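You operate a simulated robot arm through the tools that you are given. There is no shell and no other tool. Be economical: measure what you need, move in short steps, check, and stop when the job is done.

The job below is to be done with a simulated robot arm. You get a single attempt, and the scene is never put back.

JOB
Turn the fan from SETS to DOOR and run it on 1.
Fine: Stop it first; free the clamp, swing the head, clamp it again.

Only the result counts: the job must be done as asked and must still hold three seconds after the hand-in. Knocking over, shifting, dropping, spilling or breaking anything else fails it.

ROBOT AND FRAMES
A 7-joint arm with a two-finger parallel gripper, fixed in place. Base frame: the origin is at the foot of the arm, x ahead of it, y to its left, z up. Lengths are in m, angles in degrees, forces in N, time in s.
With the tool pointing down near the work surface it reaches from about 0.1 to 0.64 m from the base axis. Its first joint turns from -166.0 to 166.0 degrees. Payload 1.57 kg.
The TCP is the grasp point between the finger pads, 0.03 m short of the fingertips. In the tool frame z runs along the fingers and y along their closing line. Largest opening 0.11 m; finger width 0.024, thickness 0.012; the body of the gripper, 0.048 by 0.112 m, starts 0.078 m behind the TCP.
Orientation is that of the tool frame in the base frame, as [roll, pitch, yaw] about the fixed x, y, z axes, in that order (R = Rz(yaw) Ry(pitch) Rx(roll)). With the fingers straight down and closing along the base's y, the tool's x points along the base's -x, its y along +y and its z along -z.

CONTROLS
- The arm moves only by the tool step_arm. Its argument "deltas" is a list of rows, each a list of 7 numbers: the shift along the tool's x, y, z in units of 40 mm (1.0 is 40 mm), then the turn, a rotation vector about the tool's x, y, z in units of 4 degrees (1.0 is 4 degrees), then the closure, from 0 (fully open) to 1 (shut). In form: [[tx, ty, tz, rx, ry, rz, gripper], ...]. A call has 1 to 8 rows; each row shifts and turns the commanded pose from where the row before left it, along the tool's axes as they then stand. A call with a number of a shift or a turn outside -1 to 1 is refused whole. A row lasts 0.2 s, in which the tool goes at most 0.05 m and 8.6 degrees; a call with a longer step from one row to the next is refused whole, and so is a gripper value outside its range. Where a pose cannot be reached the arm comes as near as it can. A force on the tool above 40 N (or 10 N above the force at the start of the call, whichever is more), or a blocked arm, ends the call early, and 0.2 s more pass. Each finger travels about 0.045 m/s and halts on what it meets, pressing with about 43 N; the grip force reading is that of the motor and also rises with nothing between the fingers. The clock runs only during rows and for 0.2 s after the last one: add rows that do not move to give the fingers time. It gives the time, the measured TCP pose, the force on the tool (base axes), the opening and the grip force at its end, in the units of the frame above (readings bear some noise), with the torque about the TCP (base axes, N m) and any sound that the robot's microphone picked up, and new pictures: "show" is both (left out), scene, wrist or none.
- Cameras (640 x 400 px; columns grow to the right, rows downward): "scene" is fixed at [0.0486, 0.4984, 1.2005]; the picture's right is [-0.45, -0.89, 0.00], its down [0.31, -0.16, -0.94] and it looks along [0.84, -0.42, 0.35] (base axes); focal length 214 px, centre (320, 200). "wrist" rides on the gripper at [0.07, 0.016, -0.141] in the tool frame; the picture's right is [-0.23, 0.97, 0.00], its down [-0.86, -0.20, -0.48] and it looks along [-0.47, -0.11, 0.88] (tool axes); focal length 222 px, centre (320, 200). There is no depth. A picture from a camera that has moved, and an enlarged one, comes with that camera's place and axes in the base frame and with its lens.
- raise_lower(by): slides the trunk up (or, below 0, down) by that many m; the arm rides with it, the base frame stays. It gives what a move gives, with no picture.
- close_up(camera, box): a new picture of the part [left, top, right, bottom] of that camera's present view, enlarged. It takes no simulated time.
- close_job(): hands the job in; it is judged then, once.

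Go step by step. Nothing tells you positions but the pictures and the camera data: compare them with the known pose of the tool, close in by small moves and look again before you grip or let go. The budget is 120 turns and 200 pictures, counting those below and the enlarged ones. Unless the task says otherwise, let go and move clear before handing in, and close with one line.

The tools are called after "Emit:" as name(argument=value, ...) on one line, values as JSON. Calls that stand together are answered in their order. step_arm: Moves the arm, as the interface text tells. Its arguments: {"type":"object","properties":{"deltas":{"type":"array","items":{"type":"array","items":{"type":"number"}}},"show":{"type":"string","enum":["both","scene","wrist","none"]}},"required":["deltas"]} The other tools are called the same way: raise_lower (by) slides the trunk up or down; close_up (camera, box) takes an enlarged picture of a part of a camera's view; close_job () hands the job in.

At the start:

```text
t: 0.0
tool_pos: [0.3945, 0.2248, 1.4348]
tcp_rot: [-179.9, 0.1, -180.0]
contact_force: [-0.5, -0.4, 0.0]
moment: [-0.01, 0.04, 0.03]
finger_gap: 0.1102
gripper_force: 0.1
trunk travel left (down, up): [-0.59, 0.0]
```

scene: 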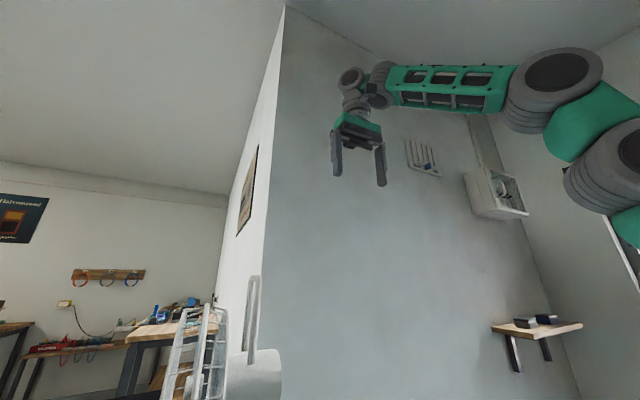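
wrist: 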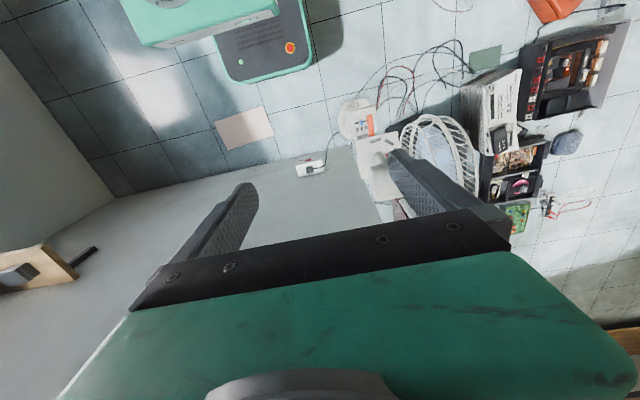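

The wrist view shows what looks like a white fan cage near (430,150) far below, and the scene view shows wall items. I'll enlarge both before moving.

Emit:
close_up(camera="wrist", box=[280, 60, 560, 235])

Emit:
close_up(camera="scene", box=[140, 260, 300, 400])

Emit:
close_up(camera="scene", box=[380, 120, 560, 240])

```text
2.29 times, centred on (420, 148) of wrist
camera zoom: at [0.3232, 0.2415, 1.5769], right [0.23, 0.97, 0.0], down [0.85, -0.2, 0.48], along [0.47, -0.11, -0.88], focal length 508 px, centre (91, 320)
```

zoom: 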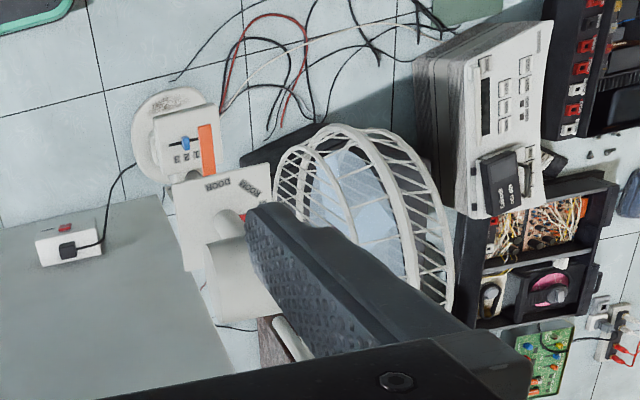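

```text
2.86 times, centred on (220, 330) of scene
camera zoom: at [0.0486, 0.4984, 1.2005], right [-0.45, -0.89, 0.0], down [0.31, -0.16, -0.94], along [0.84, -0.42, 0.35], focal length 613 px, centre (606, -171)
```

zoom: 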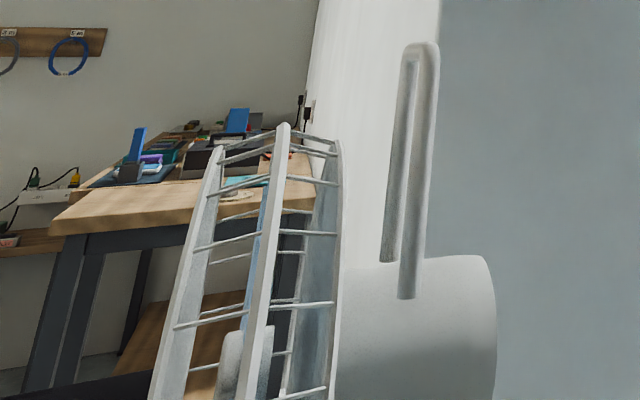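

```text
3.33 times, centred on (470, 180) of scene
camera zoom: at [0.0486, 0.4984, 1.2005], right [-0.45, -0.89, 0.0], down [0.31, -0.16, -0.94], along [0.84, -0.42, 0.35], focal length 715 px, centre (-180, 267)
```

zoom: 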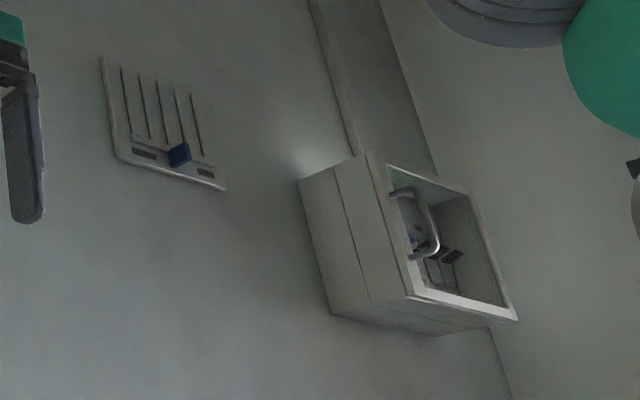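

The fan stands ahead and left, at roughly (0.5, 0.45), with its top near z 1.1. I'll slide the hand to get the fingers out of the view.

Emit:
step_arm(deltas=[[0, 1, 0, 0, 0, 0, 0], [0, 1, 0, 0, 0, 0, 0], [0, 1, 0, 0, 0, 0, 0], [0, 1, 0, 0, 0, 0, 0]])

```text
t: 1.0
tool_pos: [0.3831, 0.3644, 1.4007]
tcp_rot: [-179.8, 0.0, 179.8]
contact_force: [-0.1, 0.9, -0.7]
moment: [-0.06, 0.02, 0.02]
finger_gap: 0.1101
gripper_force: 0.1
out of reach, approached as far as the arm can: row 1, 2, 3, 4
trunk travel left (down, up): [-0.59, 0.0]
camera wrist: at [0.3113, 0.3805, 1.5429], right [0.23, 0.97, 0.0], down [0.85, -0.2, 0.48], along [0.47, -0.11, -0.88], focal length 222 px, centre (320, 200)
```

scene: 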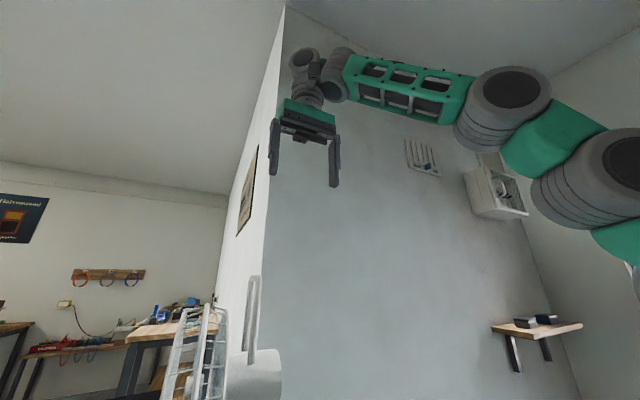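
wrist: 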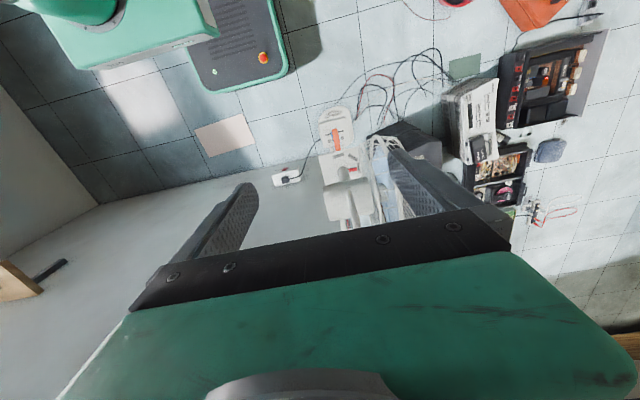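

The fan now appears between the fingers; I'll enlarge it.

Emit:
close_up(camera="wrist", box=[260, 90, 440, 230])

Emit:
close_up(camera="wrist", box=[310, 95, 380, 150])

Emit:
close_up(camera="wrist", box=[310, 140, 380, 240])

```text
2.86 times, centred on (350, 160) of wrist
camera zoom: at [0.3113, 0.3805, 1.5429], right [0.23, 0.97, 0.0], down [0.85, -0.2, 0.48], along [0.47, -0.11, -0.88], focal length 635 px, centre (234, 314)
```

zoom: 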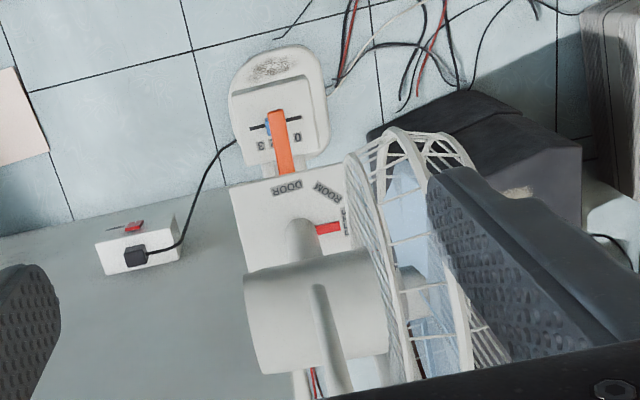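

```text
7.27 times, centred on (345, 122) of wrist
camera zoom: at [0.3113, 0.3805, 1.5429], right [0.23, 0.97, 0.0], down [0.85, -0.2, 0.48], along [0.47, -0.11, -0.88], focal length 1615 px, centre (138, 764)
```

zoom: 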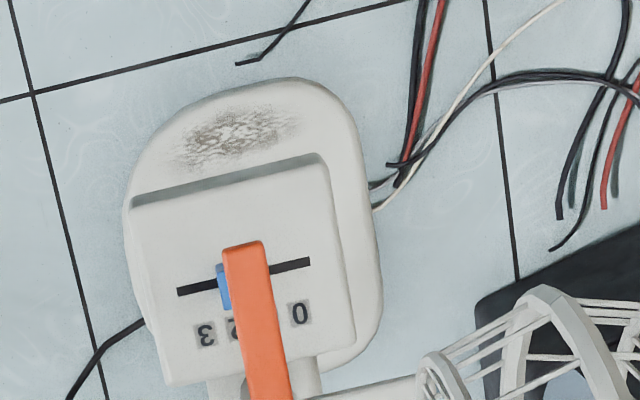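

```text
4.00 times, centred on (345, 190) of wrist
camera zoom: at [0.3113, 0.3805, 1.5429], right [0.23, 0.97, 0.0], down [0.85, -0.2, 0.48], along [0.47, -0.11, -0.88], focal length 888 px, centre (220, 240)
```

zoom: 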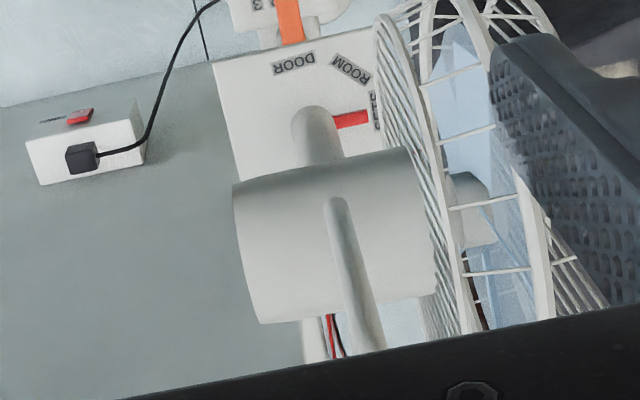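

The fan is tall: its base carries a blue slide switch (about [0.54, 0.38, 0.53]) and an orange clamp lever (tip about [0.495, 0.40, 0.67]). A plate with labels and a red pointer sits below the motor head. I'll back off, lower the trunk and tilt the camera for a frontal view.

Emit:
step_arm(deltas=[[0.5, -1, 0, 0, -1, 0, 0], [0.5, -1, 0, 0, -1, 0, 0], [0.5, -1, 0, 0, -1, 0, 0], [0, -1, 0, 0, -1, 0, 0], [0, 0, 0, 0, -1, 0, 0], [0, 0, 0, 0, -1, 0, 0], [0, 0, 0, 0, -1, 0, 0], [0, 0, 0, 0, -1, 0, 0]], show="none")

Emit:
raise_lower(by=-0.3)

Emit:
step_arm(deltas=[[0, 0, 0, 0, 0, 0, 0]], show="both")

```text
t: 2.8
tool_pos: [0.3202, 0.2031, 1.3988]
tcp_rot: [179.9, 32.2, 179.9]
contact_force: [-0.6, 0.7, -0.2]
moment: [-0.02, 0.03, 0.01]
finger_gap: 0.1099
gripper_force: 0.1
trunk travel left (down, up): [-0.59, 0.0]
```

```text
t: 5.8
tool_pos: [0.3221, 0.2033, 1.0976]
tcp_rot: [179.9, 32.1, 180.0]
contact_force: [0.0, 1.2, 0.4]
moment: [0.01, 0.0, -0.05]
finger_gap: 0.11
gripper_force: 0.0
trunk travel left (down, up): [-0.29, 0.3]
```

```text
t: 6.2
tool_pos: [0.3217, 0.2037, 1.0978]
tcp_rot: [180.0, 32.1, 179.9]
contact_force: [0.2, 0.0, 0.5]
moment: [0.01, 0.0, -0.04]
finger_gap: 0.1102
gripper_force: 0.0
trunk travel left (down, up): [-0.29, 0.3]
camera wrist: at [0.1864, 0.2194, 1.182], right [0.19, 0.97, 0.12], down [0.47, -0.2, 0.86], along [0.86, -0.11, -0.5], focal length 222 px, centre (320, 200)
```

scene: 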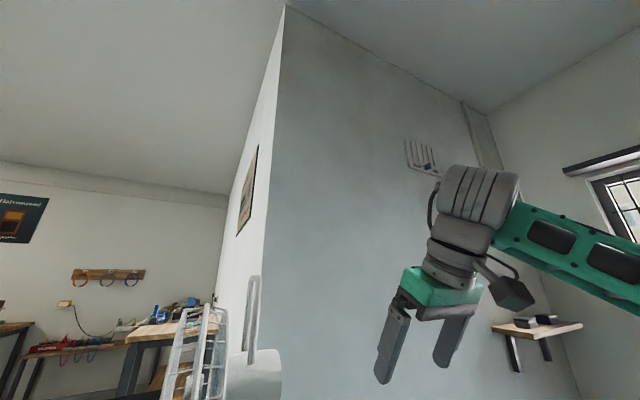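
wrist: 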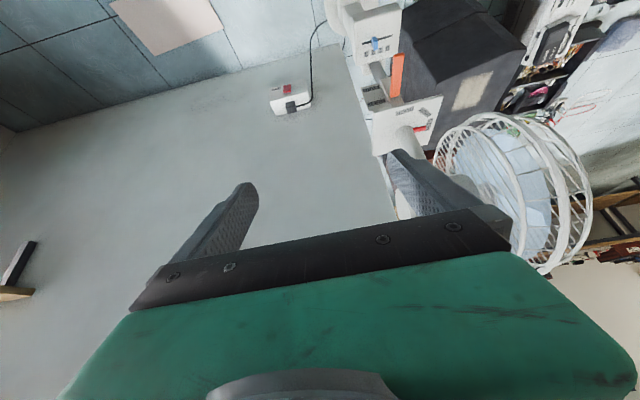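

Here is the fan, seen upside down from the front. I'll enlarge the switch, clamp and plate.

Emit:
close_up(camera="wrist", box=[320, 0, 460, 100])

Emit:
close_up(camera="wrist", box=[340, 60, 500, 180])

```text
4.00 times, centred on (390, 50) of wrist
camera zoom: at [0.1864, 0.2194, 1.182], right [0.19, 0.97, 0.12], down [0.47, -0.2, 0.86], along [0.86, -0.11, -0.5], focal length 888 px, centre (40, 800)
```

zoom: 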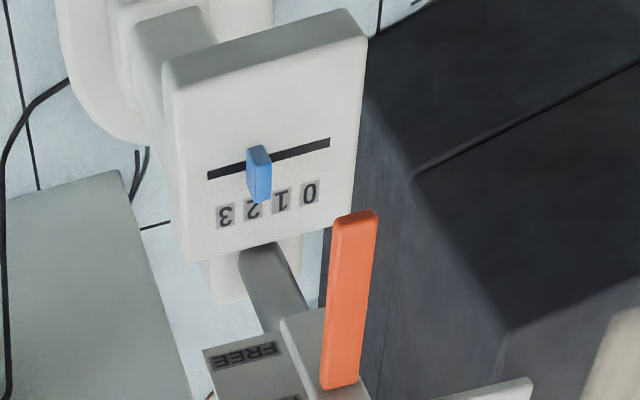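

```text
3.33 times, centred on (420, 120) of wrist
camera zoom: at [0.1864, 0.2194, 1.182], right [0.19, 0.97, 0.12], down [0.47, -0.2, 0.86], along [0.86, -0.11, -0.5], focal length 740 px, centre (-13, 467)
```

zoom: 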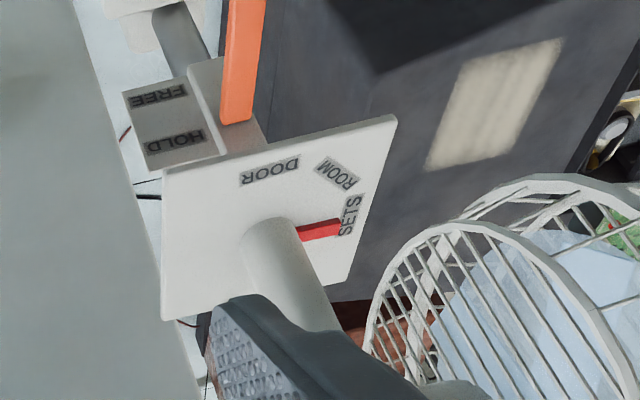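

The slider is on 2 on a near-vertical face. The orange clamp lever sits by a FREE/HOLD scale (HOLD near the plate, FREE lower), and the pointer is at SETS. I'll lower the trunk for a profile view of the lever.

Emit:
raise_lower(by=-0.25)

Emit:
step_arm(deltas=[[0, 0, 0, 0, -1, 0, 0], [0, 0, 0, 0, -1, 0, 0], [0, 0, 0, 0, -1, 0, 0]], show="wrist")

Emit:
close_up(camera="wrist", box=[330, 40, 490, 140])

```text
t: 8.8
tool_pos: [0.3227, 0.2029, 0.849]
tcp_rot: [-180.0, 32.1, 179.9]
contact_force: [-0.6, -0.5, 0.8]
moment: [-0.01, 0.02, 0.02]
finger_gap: 0.1101
gripper_force: 0.1
trunk travel left (down, up): [-0.04, 0.55]
```

```text
t: 9.6
tool_pos: [0.3234, 0.1909, 0.8463]
tcp_rot: [-179.3, 41.0, -177.2]
contact_force: [0.3, -0.7, 0.6]
moment: [0.01, 0.02, 0.02]
finger_gap: 0.1099
gripper_force: 0.1
out of reach, approached as far as the arm can: row 2, 3
trunk travel left (down, up): [-0.04, 0.55]
camera wrist: at [0.1755, 0.2005, 0.9079], right [0.13, 0.98, 0.14], down [0.34, -0.18, 0.92], along [0.93, -0.07, -0.35], focal length 222 px, centre (320, 200)
```

wrist: 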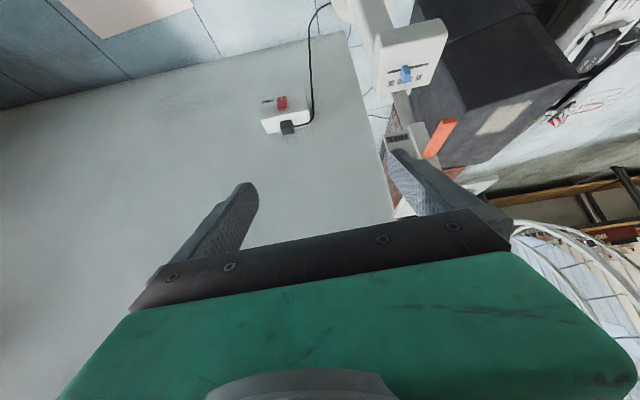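

```text
4.00 times, centred on (410, 90) of wrist
camera zoom: at [0.1755, 0.2005, 0.9079], right [0.13, 0.98, 0.14], down [0.34, -0.18, 0.92], along [0.93, -0.07, -0.35], focal length 888 px, centre (-40, 640)
```

zoom: 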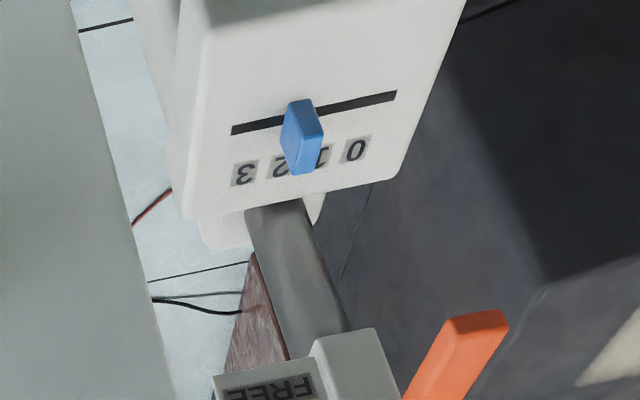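

The floor is at z≈0, so this is a pedestal fan with the slider at z≈0.525. I'll move left to see the lever between the fingers.

Emit:
step_arm(deltas=[[0, 1, 0, 0, 0, 0, 0], [0, 1, 0, 0, 0, 0, 0], [0, 1, 0, 0, 0, 0, 0], [0, 1, 0, 0, 0, 0, 0]], show="wrist")

Emit:
close_up(camera="wrist", box=[250, 40, 450, 220])

```text
t: 10.6
tool_pos: [0.3765, 0.2428, 0.8731]
tcp_rot: [178.5, 42.2, 179.8]
contact_force: [0.6, -0.3, 0.6]
moment: [0.03, 0.04, 0.01]
finger_gap: 0.1101
gripper_force: 0.0
out of reach, approached as far as the arm can: row 1, 2, 3, 4
trunk travel left (down, up): [-0.04, 0.55]
camera wrist: at [0.2294, 0.2545, 0.9316], right [0.15, 0.97, 0.17], down [0.31, -0.21, 0.93], along [0.94, -0.09, -0.34], focal length 222 px, centre (320, 200)
```

wrist: 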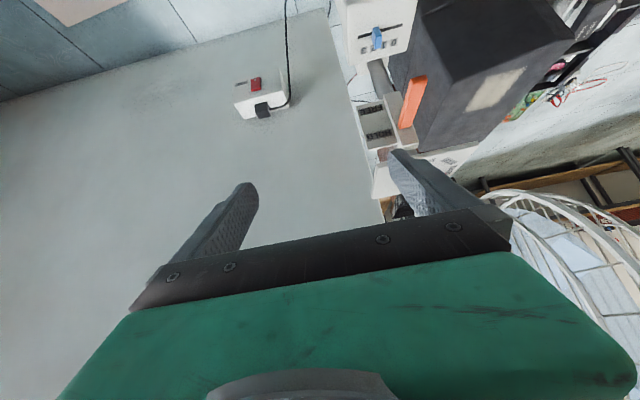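

```text
2.22 times, centred on (350, 130) of wrist
camera zoom: at [0.2294, 0.2545, 0.9316], right [0.15, 0.97, 0.17], down [0.31, -0.21, 0.93], along [0.94, -0.09, -0.34], focal length 494 px, centre (253, 356)
```

zoom: 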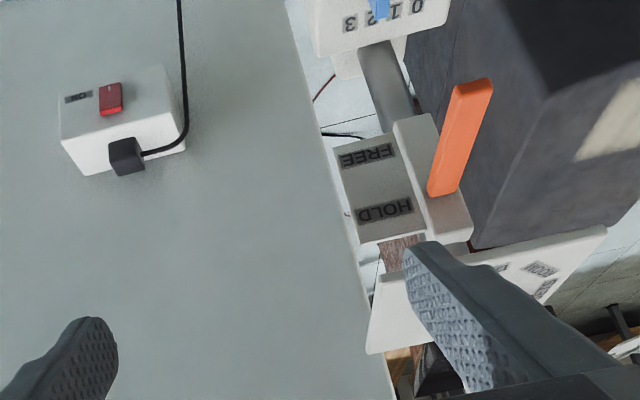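

The label face is vertical at x≈0.576, with HOLD at z≈0.71 and FREE at z≈0.654. The lever base is near z 0.70 and its tip around (0.505, 0.405, 0.667). I'll enlarge to see how it is mounted.

Emit:
close_up(camera="wrist", box=[345, 55, 445, 155])

```text
4.00 times, centred on (395, 105) of wrist
camera zoom: at [0.2294, 0.2545, 0.9316], right [0.15, 0.97, 0.17], down [0.31, -0.21, 0.93], along [0.94, -0.09, -0.34], focal length 888 px, centre (20, 580)
```

zoom: 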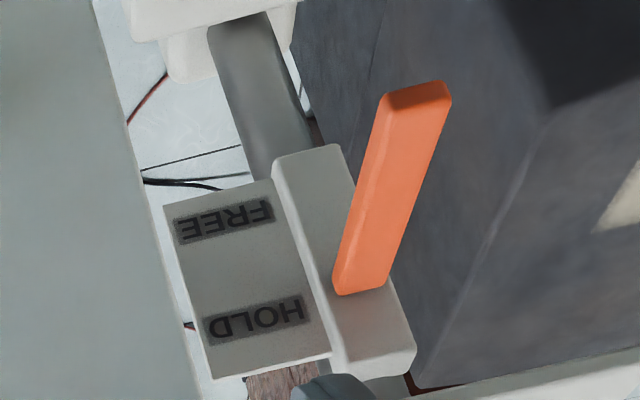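

The slider face looks square to −x at x≈0.535. I'll look closer at the slider against its numerals from here.

Emit:
close_up(camera="wrist", box=[340, 10, 420, 60])

```text
8.00 times, centred on (380, 35) of wrist
camera zoom: at [0.2294, 0.2545, 0.9316], right [0.15, 0.97, 0.17], down [0.31, -0.21, 0.93], along [0.94, -0.09, -0.34], focal length 1777 px, centre (-160, 1520)
```

zoom: 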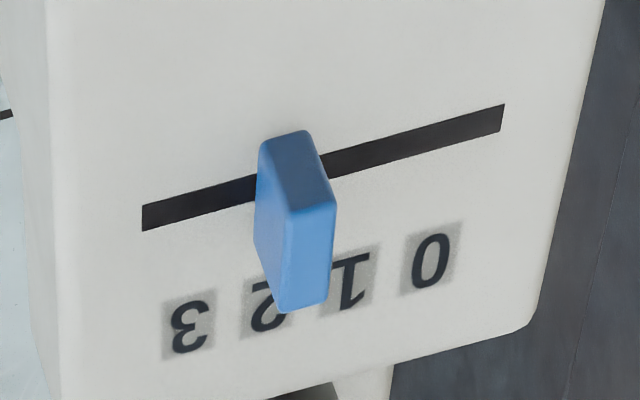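

The slider is at 2 (y≈0.383); 0 should be about 0.041 to +y. I'll go lower in front of the switch and then level the tool.

Emit:
step_arm(deltas=[[0.56, 0, 0.62, 0, 0, 0, 0], [0.56, 0, 0.62, 0, 0, 0, 0], [0.56, 0, 0.62, 0, 0, 0, 0], [0.56, 0, 0.62, 0, 0, 0, 0.3], [0.56, 0, 0.62, 0, 0, 0, 0.5], [0.56, 0, 0.62, 0, 0, 0, 0.7]], show="none")

Emit:
step_arm(deltas=[[0, 0, 0, 0, -1, 0, 0.7], [0, 0, 0, 0, -1, 0, 0.7], [0, 0, 0, 0, -1, 0, 0.7], [0, 0, 0, 0, -1, 0, 0.7], [0, 0, 0, 0, -1, 0, 0.7], [0, 0, 0, 0, -1, 0, 0.7], [0, 0, 0, 0, -1, 0, 0.7]])

```text
t: 12.0
tool_pos: [0.3622, 0.2113, 0.8584]
tcp_rot: [179.6, 43.1, -179.9]
contact_force: [0.1, 0.5, 0.3]
moment: [0.06, 0.03, 0.0]
finger_gap: 0.0438
gripper_force: 0.4
out of reach, approached as far as the arm can: row 1, 2, 3, 4, 5, 6
trunk travel left (down, up): [-0.04, 0.55]
```

```text
t: 13.6
tool_pos: [0.3634, 0.2111, 0.8585]
tcp_rot: [179.6, 43.1, 179.9]
contact_force: [-0.3, -0.8, 0.3]
moment: [0.01, 0.03, 0.0]
finger_gap: 0.0332
gripper_force: 0.0
out of reach, approached as far as the arm can: row 1, 2, 3, 4, 5, 6, 7
trunk travel left (down, up): [-0.04, 0.55]
camera wrist: at [0.2149, 0.2255, 0.9146], right [0.16, 0.97, 0.16], down [0.3, -0.2, 0.93], along [0.94, -0.1, -0.32], focal length 222 px, centre (320, 200)
```

scene: 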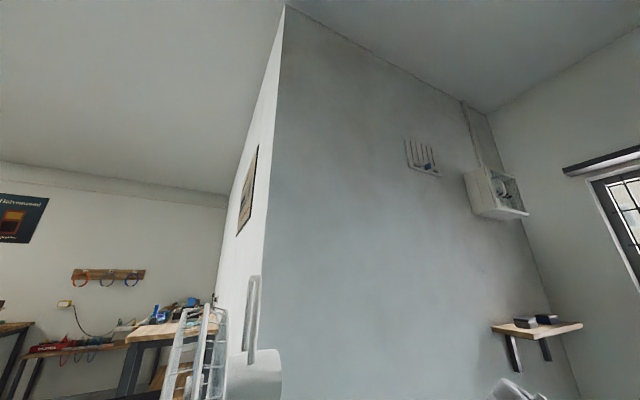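
wrist: 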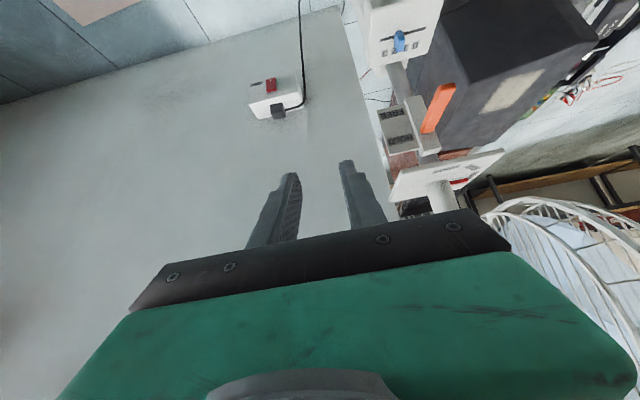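

The arm seems stuck on some limit in this posture. I'll tilt back a little, then try going lower to find a freer posture.

Emit:
step_arm(deltas=[[0.5, 0, -0.3, 0, 1, 0, 0.7], [0.5, 0, -0.3, 0, 1, 0, 0.7], [0, 0, 0, 0, 1, 0, 0.7], [0, 0, 0, 0, 1, 0, 0.7], [0, 0, 0, 0, 1, 0, 0.7], [0, 0, 0, 0, 1, 0, 0.7], [0, 0, 0, 0, 1, 0, 0.7], [0, 0, 0, 0, 1, 0, 0.7]], show="none")

Emit:
step_arm(deltas=[[0.2, 0, 0.9, 0, 0, 0, 0.7], [0.2, 0, 0.9, 0, 0, 0, 0.7], [0.2, 0, 0.9, 0, 0, 0, 0.7], [0.2, 0, 0.9, 0, 0, 0, 0.7]], show="both")

```text
t: 15.4
tool_pos: [0.3176, 0.2093, 0.8512]
tcp_rot: [179.7, 11.0, -179.7]
contact_force: [0.1, -0.2, -0.4]
moment: [0.01, -0.03, -0.03]
finger_gap: 0.0331
gripper_force: 0.1
trunk travel left (down, up): [-0.04, 0.55]
```

```text
t: 16.6
tool_pos: [0.326, 0.218, 0.6593]
tcp_rot: [-176.8, 5.0, -178.7]
contact_force: [-0.7, 0.2, 0.1]
moment: [-0.01, -0.01, 0.01]
finger_gap: 0.033
gripper_force: 0.2
trunk travel left (down, up): [-0.04, 0.55]
stopped in row 4: the arm was blocked; the commanded pose is now the measured one
camera wrist: at [0.2428, 0.239, 0.7938], right [0.21, 0.98, -0.03], down [0.81, -0.15, 0.56], along [0.54, -0.15, -0.83], focal length 222 px, centre (320, 200)
```

scene: 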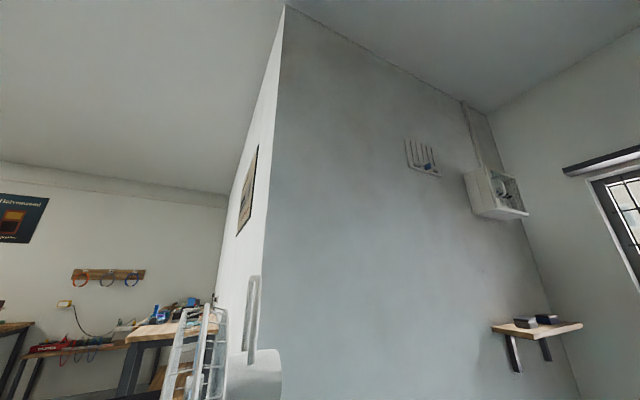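
wrist: 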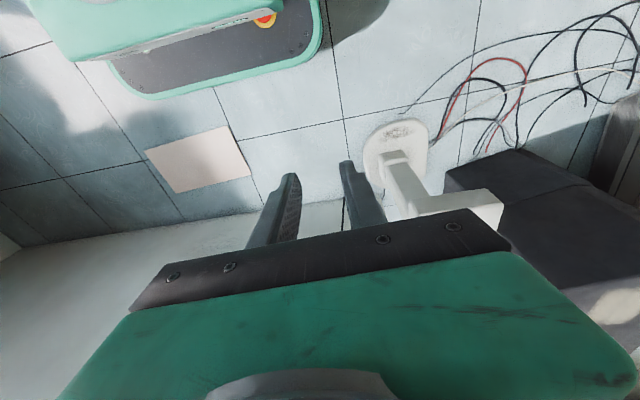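

The arm blocks when it's this low against its trunk, so I'll raise the trunk and reach down from higher instead.

Emit:
raise_lower(by=0.3)

Emit:
step_arm(deltas=[[0, 0, 1, 0, 0, 0, 0.7], [0, 0, 1, 0, 0, 0, 0.7], [0, 0, 1, 0, 0, 0, 0.7], [0, 0, 1, 0, 0, 0, 0.7], [0, 0, 1, 0, 0, 0, 0.7], [0, 0, 1, 0, 0, 0, 0.7]], show="scene")

```text
t: 19.6
tool_pos: [0.3114, 0.2221, 0.9734]
tcp_rot: [-177.4, 6.4, -176.7]
contact_force: [-0.1, 0.1, 0.2]
moment: [0.0, -0.03, 0.05]
finger_gap: 0.0329
gripper_force: 0.0
trunk travel left (down, up): [-0.34, 0.25]
```

```text
t: 21.0
tool_pos: [0.4088, 0.2729, 0.8701]
tcp_rot: [-176.5, 4.2, -179.3]
contact_force: [-0.9, 0.6, -0.2]
moment: [0.02, -0.07, 0.02]
finger_gap: 0.0331
gripper_force: 0.1
out of reach, approached as far as the arm can: row 1, 2, 3, 4, 5, 6
trunk travel left (down, up): [-0.34, 0.25]
```

scene: 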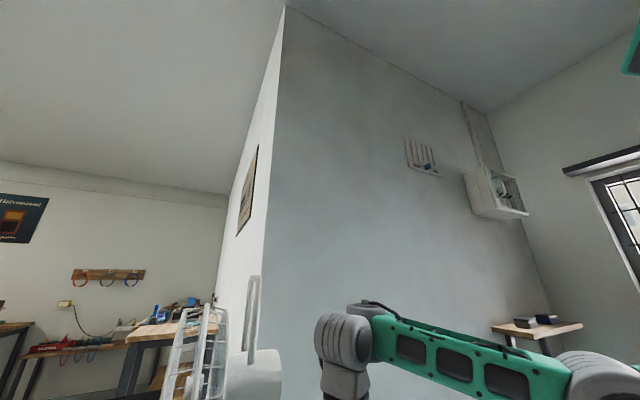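

The lower region seems limited from this posture. I'll test which motions are free: tilting forward while moving out.

Emit:
step_arm(deltas=[[0, 0, -0.3, 0, -1, 0, 0.7], [0, 0, -0.3, 0, -1, 0, 0.7], [0, 0, 0, 0, -1, 0, 0.7], [0, 0, 0, 0, -1, 0, 0.7], [0, 0, 0, 0, -1, 0, 0.7], [0, 0, 0, 0, -1, 0, 0.7], [0, 0, 0, 0, -1, 0, 0.7], [0, 0, 0, 0, -1, 0, 0.7]], show="none")

Emit:
step_arm(deltas=[[0, 0, 0, 0, -1, 0, 0.7], [0, 0, 0, 0, -1, 0, 0.7], [0, 0, 0, 0, -1, 0, 0.7], [0, 0, 0, 0, -1, 0, 0.7], [0, 0, 0, 0, -1, 0, 0.7], [0, 0, 0, 0, -1, 0, 0.7], [0, 0, 0, 0, -1, 0, 0.7]], show="scene")

```text
t: 22.8
tool_pos: [0.3582, 0.2819, 1.0663]
tcp_rot: [-176.9, 33.1, -177.6]
contact_force: [-0.5, 0.5, -0.5]
moment: [-0.02, -0.01, -0.03]
finger_gap: 0.0329
gripper_force: 0.0
out of reach, approached as far as the arm can: row 1, 2, 3, 4, 5, 6, 7, 8
trunk travel left (down, up): [-0.34, 0.25]
```

```text
t: 24.4
tool_pos: [0.3591, 0.2823, 1.0672]
tcp_rot: [-176.9, 33.2, -177.6]
contact_force: [0.4, -0.1, 0.4]
moment: [-0.01, 0.01, -0.02]
finger_gap: 0.0328
gripper_force: 0.0
out of reach, approached as far as the arm can: row 1, 2, 3, 4, 5, 6, 7
trunk travel left (down, up): [-0.34, 0.25]
```

scene: 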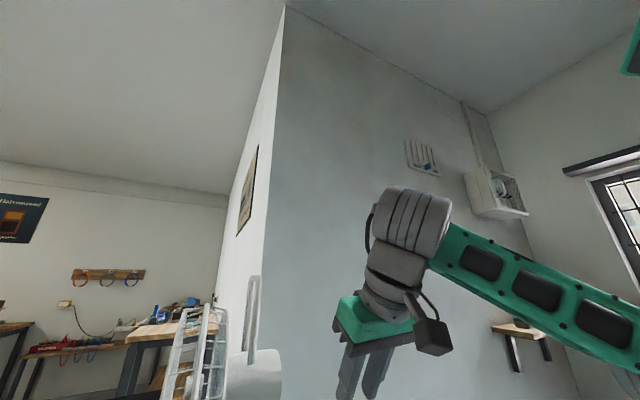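

There's some green structure at the scene's upper right; I'll look at it to understand the arm's shape.

Emit:
close_up(camera="scene", box=[400, 0, 640, 400])

Emit:
step_arm(deltas=[[0, 0, 0, 0, 0, 0, 0.7]], show="wrist")

```text
1.00 times, centred on (520, 200) of scene (not enlarged: the box is as wide or as high as the picture)
camera zoom: at [0.0486, 0.4984, 1.2005], right [-0.45, -0.89, 0.0], down [0.31, -0.16, -0.94], along [0.84, -0.42, 0.35], focal length 214 px, centre (120, 200)
```

zoom: 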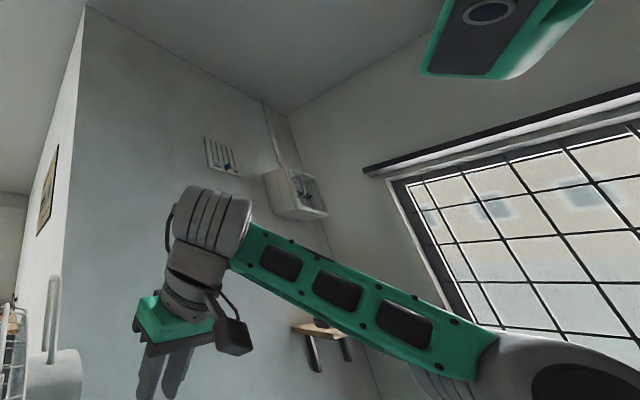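

```text
t: 24.8
tool_pos: [0.3582, 0.2832, 1.0668]
tcp_rot: [-176.9, 33.2, -177.6]
contact_force: [-0.2, 0.3, 0.0]
moment: [-0.02, -0.05, 0.04]
finger_gap: 0.0329
gripper_force: 0.1
trunk travel left (down, up): [-0.34, 0.25]
camera wrist: at [0.222, 0.3007, 1.1458], right [0.18, 0.98, 0.08], down [0.46, -0.15, 0.88], along [0.87, -0.12, -0.47], focal length 222 px, centre (320, 200)
```

wrist: 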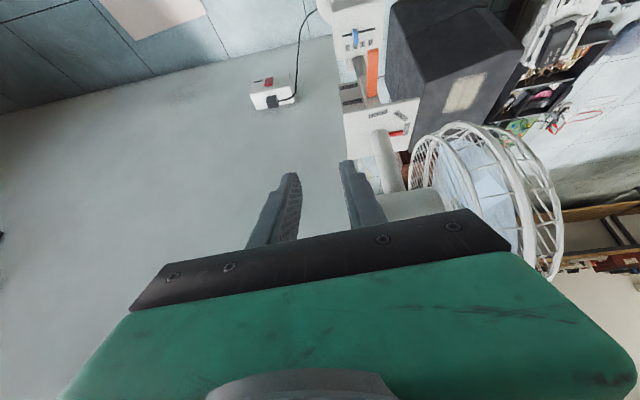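

Panning the scene box shows more of the room; I'll use that to view the robot's shoulder side.

Emit:
close_up(camera="scene", box=[600, 0, 640, 400])

Emit:
close_up(camera="scene", box=[0, 390, 640, 400])

```text
1.00 times, centred on (620, 200) of scene (not enlarged: the box is as wide or as high as the picture)
camera zoom: at [0.0486, 0.4984, 1.2005], right [-0.45, -0.89, 0.0], down [0.31, -0.16, -0.94], along [0.84, -0.42, 0.35], focal length 214 px, centre (20, 200)
```

zoom: 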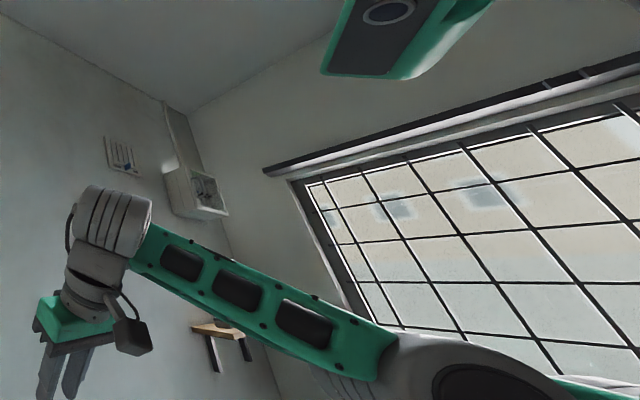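

```text
1.00 times, centred on (320, 395) of scene (not enlarged: the box is as wide or as high as the picture)
camera zoom: at [0.0486, 0.4984, 1.2005], right [-0.45, -0.89, 0.0], down [0.31, -0.16, -0.94], along [0.84, -0.42, 0.35], focal length 214 px, centre (320, 5)
```

zoom: 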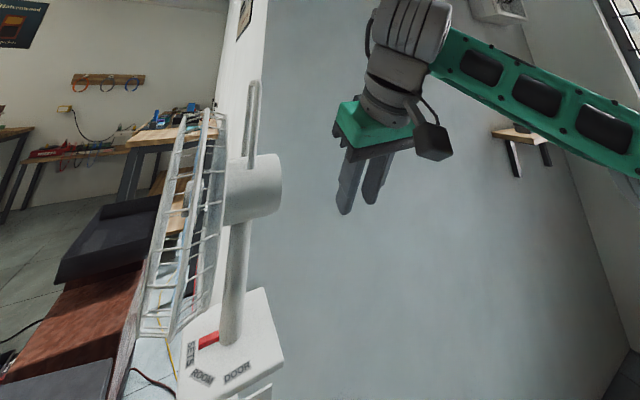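

I can pan to see the fan from the side. Now I'll test another posture: tool back to vertical, then yawed in line with the arm's own azimuth.

Emit:
step_arm(deltas=[[0, 0, 0, 0, 1, 0, 0.7], [0, 0, 0, 0, 1, 0, 0.7], [0, 0, 0, 0, 1, 0, 0.7], [0, 0, 0, 0, 1, 0, 0.7], [0, 0, 0, 0, 1, 0, 0.7], [0, 0, 0, 0, 1, 0, 0.7], [0, 0, 0, 0, 1, 0, 0.7], [0, 0, 0, 0, 1, 0, 0.7]], show="none")

Emit:
step_arm(deltas=[[0, 0, 0, 0, 0, -1, 0.7], [0, 0, 0, 0, 0, -1, 0.7], [0, 0, 0, 0, 0, -1, 0.7], [0, 0, 0, 0, 0, -1, 0.7], [0, 0, 0, 0, 0, -1, 0.7], [0, 0, 0, 0, 0, -1, 0.7], [0, 0, 0, 0, 0, -1, 0.7], [0, 0, 0, 0, 0, -1, 0.7]], show="none")

Emit:
step_arm(deltas=[[0, 0, 1, 0, 0, 0, 0.7], [0, 0, 1, 0, 0, 0, 0.7], [0, 0, 1, 0, 0, 0, 0.7], [0, 0, 1, 0, 0, 0, 0.7], [0, 0, 1, 0, 0, 0, 0.7]], show="none")

Emit:
close_up(camera="scene", box=[500, 0, 640, 400])

```text
t: 26.6
tool_pos: [0.3601, 0.2827, 1.0659]
tcp_rot: [-177.4, 1.2, -179.3]
contact_force: [0.7, -0.1, 0.3]
moment: [0.04, -0.02, 0.01]
finger_gap: 0.0329
gripper_force: 0.2
trunk travel left (down, up): [-0.34, 0.25]
```

```text
t: 28.4
tool_pos: [0.3607, 0.2823, 1.0643]
tcp_rot: [-177.1, -0.3, -147.2]
contact_force: [0.8, -0.5, -0.1]
moment: [0.03, -0.01, 0.02]
finger_gap: 0.0329
gripper_force: 0.0
trunk travel left (down, up): [-0.34, 0.25]
```

```text
t: 29.6
tool_pos: [0.3682, 0.2805, 0.8724]
tcp_rot: [-177.1, -0.4, -147.4]
contact_force: [-0.3, -0.4, -0.2]
moment: [0.02, -0.01, 0.04]
finger_gap: 0.0329
gripper_force: 0.0
out of reach, approached as far as the arm can: row 5
trunk travel left (down, up): [-0.34, 0.25]
```

```text
1.00 times, centred on (570, 200) of scene (not enlarged: the box is as wide or as high as the picture)
camera zoom: at [0.0486, 0.4984, 1.2005], right [-0.45, -0.89, 0.0], down [0.31, -0.16, -0.94], along [0.84, -0.42, 0.35], focal length 214 px, centre (70, 200)
```

zoom: 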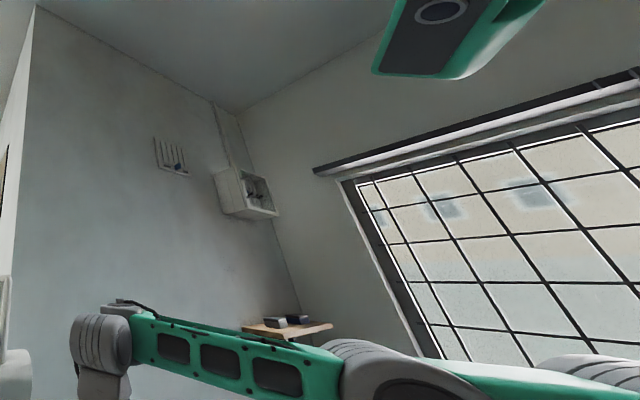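

Same floor again with the elbow lying out sideways. I'll bring the hand in front of the base at a higher height, so the elbow can re-settle, and try descending there.

Emit:
step_arm(deltas=[[0, 0, -1, 0, 0, 1, 0.7], [0, 0, -1, 0, 0, 1, 0.7], [0, 0, -1, 0, 0, 1, 0.7], [0, 0, -1, 0, 0, 1, 0.7], [0, 0, 0, 0, 0, 1, 0.7], [0, 0, 0, 0, 0, 1, 0.7], [0, 0, 0, 0, 0, 1, 0.7], [0, 0, 0, 0, 0, 1, 0.7]], show="none")

Emit:
step_arm(deltas=[[0, -1, 0, 0, 0, 0, 0.7], [0, -1, 0, 0, 0, 0, 0.7], [0, -1, 0, 0, 0, 0, 0.7], [0, -1, 0, 0, 0, 0, 0.7], [0, -1, 0, 0, 0, 0, 0.7], [0, -1, 0, 0, 0, 0, 0.7], [0, -1, 0, 0, 0, 0, 0.7]], show="none")

Emit:
step_arm(deltas=[[0, 0, 1, 0, 0, 0, 0.7], [0, 0, 1, 0, 0, 0, 0.7], [0, 0, 1, 0, 0, 0, 0.7], [0, 0, 1, 0, 0, 0, 0.7], [0, 0, 1, 0, 0, 0, 0.7], [0, 0, 1, 0, 0, 0, 0.7], [0, 0, 1, 0, 0, 0, 0.7], [0, 0, 1, 0, 0, 0, 0.7]], show="none")

Emit:
close_up(camera="scene", box=[500, 0, 640, 400])

```text
t: 31.4
tool_pos: [0.3659, 0.2844, 1.0336]
tcp_rot: [-177.4, 1.2, -179.3]
contact_force: [-0.5, -0.4, -0.4]
moment: [-0.03, 0.0, -0.01]
finger_gap: 0.0331
gripper_force: 0.1
trunk travel left (down, up): [-0.34, 0.25]
```

```text
t: 33.0
tool_pos: [0.3657, 0.0073, 1.0462]
tcp_rot: [-177.3, 1.2, -179.2]
contact_force: [0.5, -0.5, -0.4]
moment: [0.0, -0.01, -0.01]
finger_gap: 0.0332
gripper_force: 0.0
trunk travel left (down, up): [-0.34, 0.25]
```

```text
t: 33.8
tool_pos: [0.3732, 0.0153, 0.8707]
tcp_rot: [-179.2, -9.7, -177.5]
contact_force: [0.2, 1.5, 0.4]
moment: [0.0, 0.04, 0.01]
finger_gap: 0.0329
gripper_force: 0.0
out of reach, approached as far as the arm can: row 4
trunk travel left (down, up): [-0.34, 0.25]
stopped in row 4: the arm was blocked; the commanded pose is now the measured one
```

```text
1.00 times, centred on (570, 200) of scene (not enlarged: the box is as wide or as high as the picture)
camera zoom: at [0.0486, 0.4984, 1.2005], right [-0.45, -0.89, 0.0], down [0.31, -0.16, -0.94], along [0.84, -0.42, 0.35], focal length 214 px, centre (70, 200)
```

zoom: 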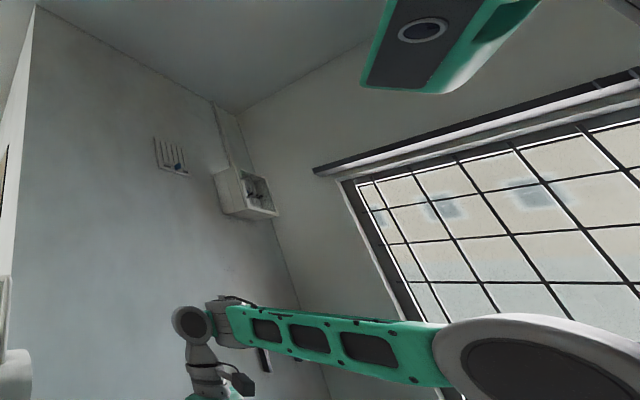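

The lower limit looks like the wrist: forearm and tool can't come closer than about 90°. So I'll let the forearm lie across (toward +y) and roll the tool about it. First I'll go back left, then yaw right and tilt.

Emit:
step_arm(deltas=[[0, 0, -1, 0, -1, 0, 0.7], [0, 0, -1, 0, -1, 0, 0.7], [0, 0, -0.5, 0, -0.4, 0, 0.7], [0, 1, 0, 0, 0, 0, 0.7], [0, 1, 0, 0, 0, 0, 0.7], [0, 1, 0, 0, 0, 0, 0.7], [0, 1, 0, 0, 0, 0, 0.7], [0, 1, 0, 0, 0, 0, 0.7]], show="none")

Emit:
step_arm(deltas=[[0, 1, 0, 0, 0, 1, 0.7], [0, 1, 0, 0, 0, 1, 0.7], [0, 0, 0, 0, 0, 1, 0.7], [0, 0, 0, 0, 0, 1, 0.7], [0, 0, 0, 0, 0, 1, 0.7], [0, 0, 0, 0, 0, 1, 0.7], [0, 0, 0, 0, 0, 1, 0.7]], show="none")

Emit:
step_arm(deltas=[[0, 0, 0, 0, -1, 0, 0.7], [0, 0, 0, 0, -1, 0, 0.7], [0, 0, 0, 0, -1, 0, 0.7], [0, 0, 0, 0, -1, 0, 0.7], [0, 0, 0, 0, -1, 0, 0.7], [0, 0, 0, 0, -1, 0, 0.7], [0, 0, 0, 0, -1, 0, 0.7], [0, 0, 0, 0, -1, 0, 0.7]], show="none")

Emit:
step_arm(deltas=[[0, 0, 0, 0, -1, 0, 0.7], [0, 0, 0, 0, -1, 0, 0.7], [0, 0, 0, 0, -1, 0, 0.7], [0, 0, 0, 0, -1, 0, 0.7], [0, 0, 0, 0, -1, 0, 0.7], [0, 0, 0, 0, -1, 0, 0.7], [0, 0, 0, 0, -1, 0, 0.7], [0, 0, 0, 0, -1, 0, 0.7]], show="scene")

```text
t: 35.6
tool_pos: [0.3664, 0.2182, 0.9772]
tcp_rot: [-179.1, 0.2, -177.3]
contact_force: [-1.1, -0.2, 0.4]
moment: [0.01, 0.02, 0.03]
finger_gap: 0.0332
gripper_force: 0.0
trunk travel left (down, up): [-0.34, 0.25]
```

```text
t: 37.2
tool_pos: [0.3668, 0.2963, 0.9743]
tcp_rot: [-179.2, 0.6, 154.5]
contact_force: [0.9, -0.6, 0.8]
moment: [0.01, 0.0, -0.01]
finger_gap: 0.0329
gripper_force: 0.2
trunk travel left (down, up): [-0.34, 0.25]
```

```text
t: 39.0
tool_pos: [0.3645, 0.2882, 0.9714]
tcp_rot: [-179.9, 26.4, 154.9]
contact_force: [-0.7, 0.0, -0.1]
moment: [0.0, -0.02, -0.01]
finger_gap: 0.0332
gripper_force: 0.1
out of reach, approached as far as the arm can: row 7, 8
trunk travel left (down, up): [-0.34, 0.25]
```

```text
t: 40.8
tool_pos: [0.3635, 0.2877, 0.9703]
tcp_rot: [-180.0, 26.4, 155.0]
contact_force: [0.4, 0.5, -0.4]
moment: [0.0, 0.0, -0.01]
finger_gap: 0.0329
gripper_force: 0.1
out of reach, approached as far as the arm can: row 1, 2, 3, 4, 5, 6, 7, 8
trunk travel left (down, up): [-0.34, 0.25]
```

scene: 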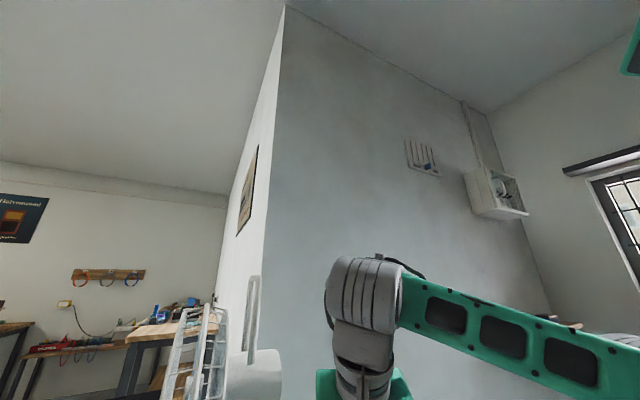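

Fitting the blocked poses points to a folding limit: the wrist must stay at least 0.5 m from a shoulder at z≈0.92 (with this trunk). So I should pass below it at larger radius. I'll straighten the tool, then go out and down in front of the base, clear of the fan.

Emit:
step_arm(deltas=[[0, 0, 0, 0, 1, 0, 0.7], [0, 0, 0, 0, 1, 0, 0.7], [0, 0, 0, 0, 1, 0, 0.7], [0, 0, 0, 0, 1, 0, 0.7], [0, 0, 0, 0, 1, 0, 0.7], [0, 0, 0, 0, 1, 0, 0.7], [0, 0, 0, 0, 0.6, 0, 0.7]], show="none")

Emit:
step_arm(deltas=[[0, 0, 0, 0, 0, -1, 0.7], [0, 0, 0, 0, 0, -1, 0.7], [0, 0, 0, 0, 0, -1, 0.7], [0, 0, 0, 0, 0, -1, 0.7], [0, 0, 0, 0, 0, -1, 0.7], [0, 0, 0, 0, 0, -1, 0.7], [0, 0, 0, 0, 0, -0.2, 0.7]], show="none")

Emit:
step_arm(deltas=[[-0.6, -0.7, 0.4, 0, 0, 0, 0.7], [-0.6, -0.7, 0.4, 0, 0, 0, 0.7], [-0.6, -0.7, 0.4, 0, 0, 0, 0.7], [-0.6, -0.7, 0.4, 0, 0, 0, 0.7], [-0.6, -0.7, 0.4, 0, 0, 0, 0.7], [-0.6, -0.7, 0.4, 0, 0, 0, 0.7], [-0.6, -0.7, 0.4, 0, 0, 0, 0.7]], show="none")

Emit:
step_arm(deltas=[[0, 0, 0.8, 0, 0, 0, 0.7], [0, 0, 0.8, 0, 0, 0, 0.7], [0, 0, 0.8, 0, 0, 0, 0.7], [0, 0, 0.8, 0, 0, 0, 0.7]], show="wrist")

```text
t: 42.4
tool_pos: [0.3631, 0.2882, 0.9721]
tcp_rot: [-179.9, -0.1, 154.9]
contact_force: [-1.2, -0.4, 1.0]
moment: [0.0, -0.02, -0.01]
finger_gap: 0.033
gripper_force: 0.1
trunk travel left (down, up): [-0.34, 0.25]
```

```text
t: 44.0
tool_pos: [0.3637, 0.2879, 0.9722]
tcp_rot: [-179.9, -0.1, 179.9]
contact_force: [-0.3, 0.0, -0.4]
moment: [0.0, -0.02, -0.02]
finger_gap: 0.0332
gripper_force: 0.1
trunk travel left (down, up): [-0.34, 0.25]
```

```text
t: 45.6
tool_pos: [0.5316, 0.0926, 0.8591]
tcp_rot: [-179.9, 0.0, 179.8]
contact_force: [0.1, -1.2, 0.7]
moment: [0.0, 0.0, -0.02]
finger_gap: 0.0328
gripper_force: 0.1
trunk travel left (down, up): [-0.34, 0.25]
```

```text
t: 46.6
tool_pos: [0.5391, 0.0919, 0.7482]
tcp_rot: [-179.9, 0.1, 179.7]
contact_force: [-0.1, -0.4, 0.0]
moment: [-0.05, -0.05, 0.01]
finger_gap: 0.0332
gripper_force: 0.0
out of reach, approached as far as the arm can: row 1, 2
trunk travel left (down, up): [-0.34, 0.25]
camera wrist: at [0.4673, 0.1092, 0.89], right [0.23, 0.97, 0.0], down [0.85, -0.2, 0.48], along [0.47, -0.11, -0.88], focal length 222 px, centre (320, 200)
```

wrist: 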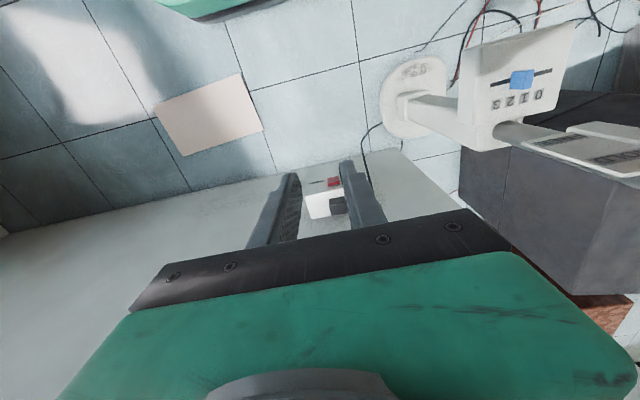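

That works: passing at a larger radius gets lower. I'll keep descending.

Emit:
step_arm(deltas=[[0, 0, 0.8, 0, 0, 0, 0.7], [0, 0, 0.8, 0, 0, 0, 0.7], [0, 0, 0.8, 0, 0, 0, 0.7], [0, 0, 0.8, 0, 0, 0, 0.7], [0, 0, 0.8, 0, 0, 0, 0.7]], show="none")

Emit:
step_arm(deltas=[[0, 0, 0, 0, -1, 0, 0.7], [0, 0, 0, 0, -1, 0, 0.7], [0, 0, 0, 0, -1, 0, 0.7], [0, 0, 0, 0, -1, 0, 0.7], [0, 0, 0, 0, -1, 0, 0.7], [0, 0, 0, 0, -1, 0, 0.7], [0, 0, 0, 0, -1, 0, 0.7], [0, 0, 0, 0, -1, 0, 0.7]], show="scene")

Emit:
close_up(camera="scene", box=[0, 398, 640, 400])

```text
t: 47.8
tool_pos: [0.5336, 0.0892, 0.5873]
tcp_rot: [-180.0, -0.2, 179.7]
contact_force: [0.1, -0.1, -0.4]
moment: [0.0, -0.03, 0.0]
finger_gap: 0.0328
gripper_force: 0.0
trunk travel left (down, up): [-0.34, 0.25]
```

```text
t: 49.6
tool_pos: [0.5341, 0.0916, 0.5881]
tcp_rot: [180.0, 32.0, 179.8]
contact_force: [0.9, 0.7, 0.8]
moment: [0.04, -0.03, 0.01]
finger_gap: 0.0329
gripper_force: 0.1
trunk travel left (down, up): [-0.34, 0.25]
```

scene: 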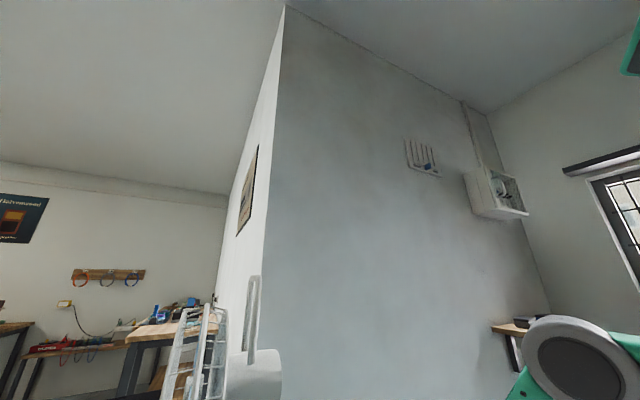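

```text
1.00 times, centred on (320, 399) of scene (not enlarged: the box is as wide or as high as the picture)
camera zoom: at [0.0486, 0.4984, 1.2005], right [-0.45, -0.89, 0.0], down [0.31, -0.16, -0.94], along [0.84, -0.42, 0.35], focal length 214 px, centre (320, 1)
```

zoom: 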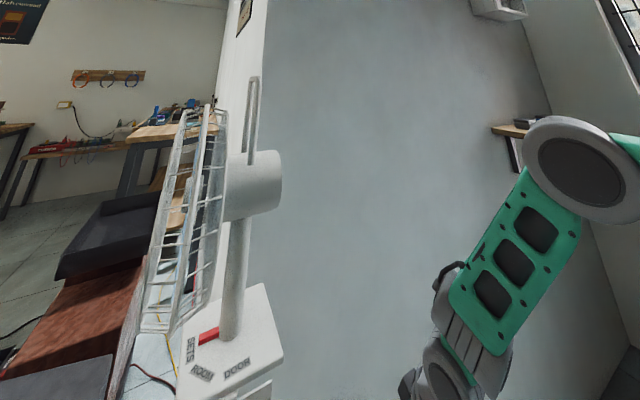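

Now the arm is in a good posture, with the elbow up and the forearm descending. I'll keep tilting toward horizontal.

Emit:
step_arm(deltas=[[0, 0, 0, 0, -1, 0, 0.7], [0, 0, 0, 0, -1, 0, 0.7], [0, 0, 0, 0, -1, 0, 0.7], [0, 0, 0, 0, -1, 0, 0.7], [0, 0, 0, 0, -1, 0, 0.7], [0, 0, 0, 0, -1, 0, 0.7], [0, 0, 0, 0, -1, 0, 0.7], [0, 0, 0, 0, -1, 0, 0.7]], show="none")

Emit:
step_arm(deltas=[[0, 0.5, -0.8, 0, -0.5, 0, 0.7], [0, 0.5, -0.8, 0, -0.5, 0, 0.7], [0, 0.5, -0.8, 0, 0, 0, 0.7], [0, 0.5, -0.8, 0, 0, 0, 0.7]], show="wrist")

```text
t: 51.4
tool_pos: [0.5341, 0.0925, 0.5868]
tcp_rot: [180.0, 64.0, 179.8]
contact_force: [-0.1, -0.7, 0.2]
moment: [0.02, 0.0, -0.02]
finger_gap: 0.033
gripper_force: 0.1
trunk travel left (down, up): [-0.34, 0.25]
```

```text
t: 52.2
tool_pos: [0.5103, 0.0656, 0.646]
tcp_rot: [166.1, 70.5, 152.2]
contact_force: [0.2, -0.8, 0.3]
moment: [-0.01, 0.01, 0.01]
finger_gap: 0.0333
gripper_force: 0.0
trunk travel left (down, up): [-0.34, 0.25]
stopped in row 3: the arm was blocked; the commanded pose is now the measured one
camera wrist: at [0.3638, 0.1227, 0.6284], right [0.31, 0.9, 0.29], down [-0.24, -0.22, 0.94], along [0.92, -0.37, 0.15], focal length 222 px, centre (320, 200)
```

wrist: 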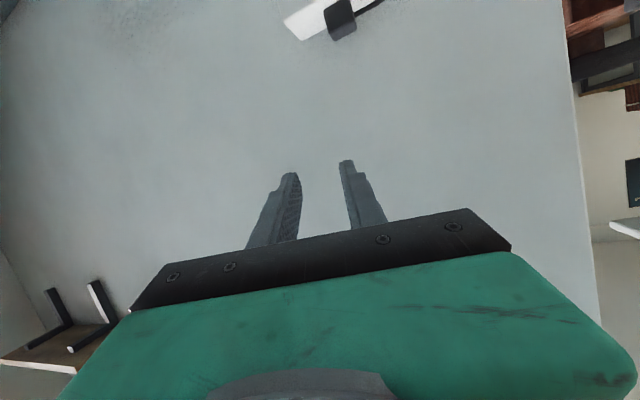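

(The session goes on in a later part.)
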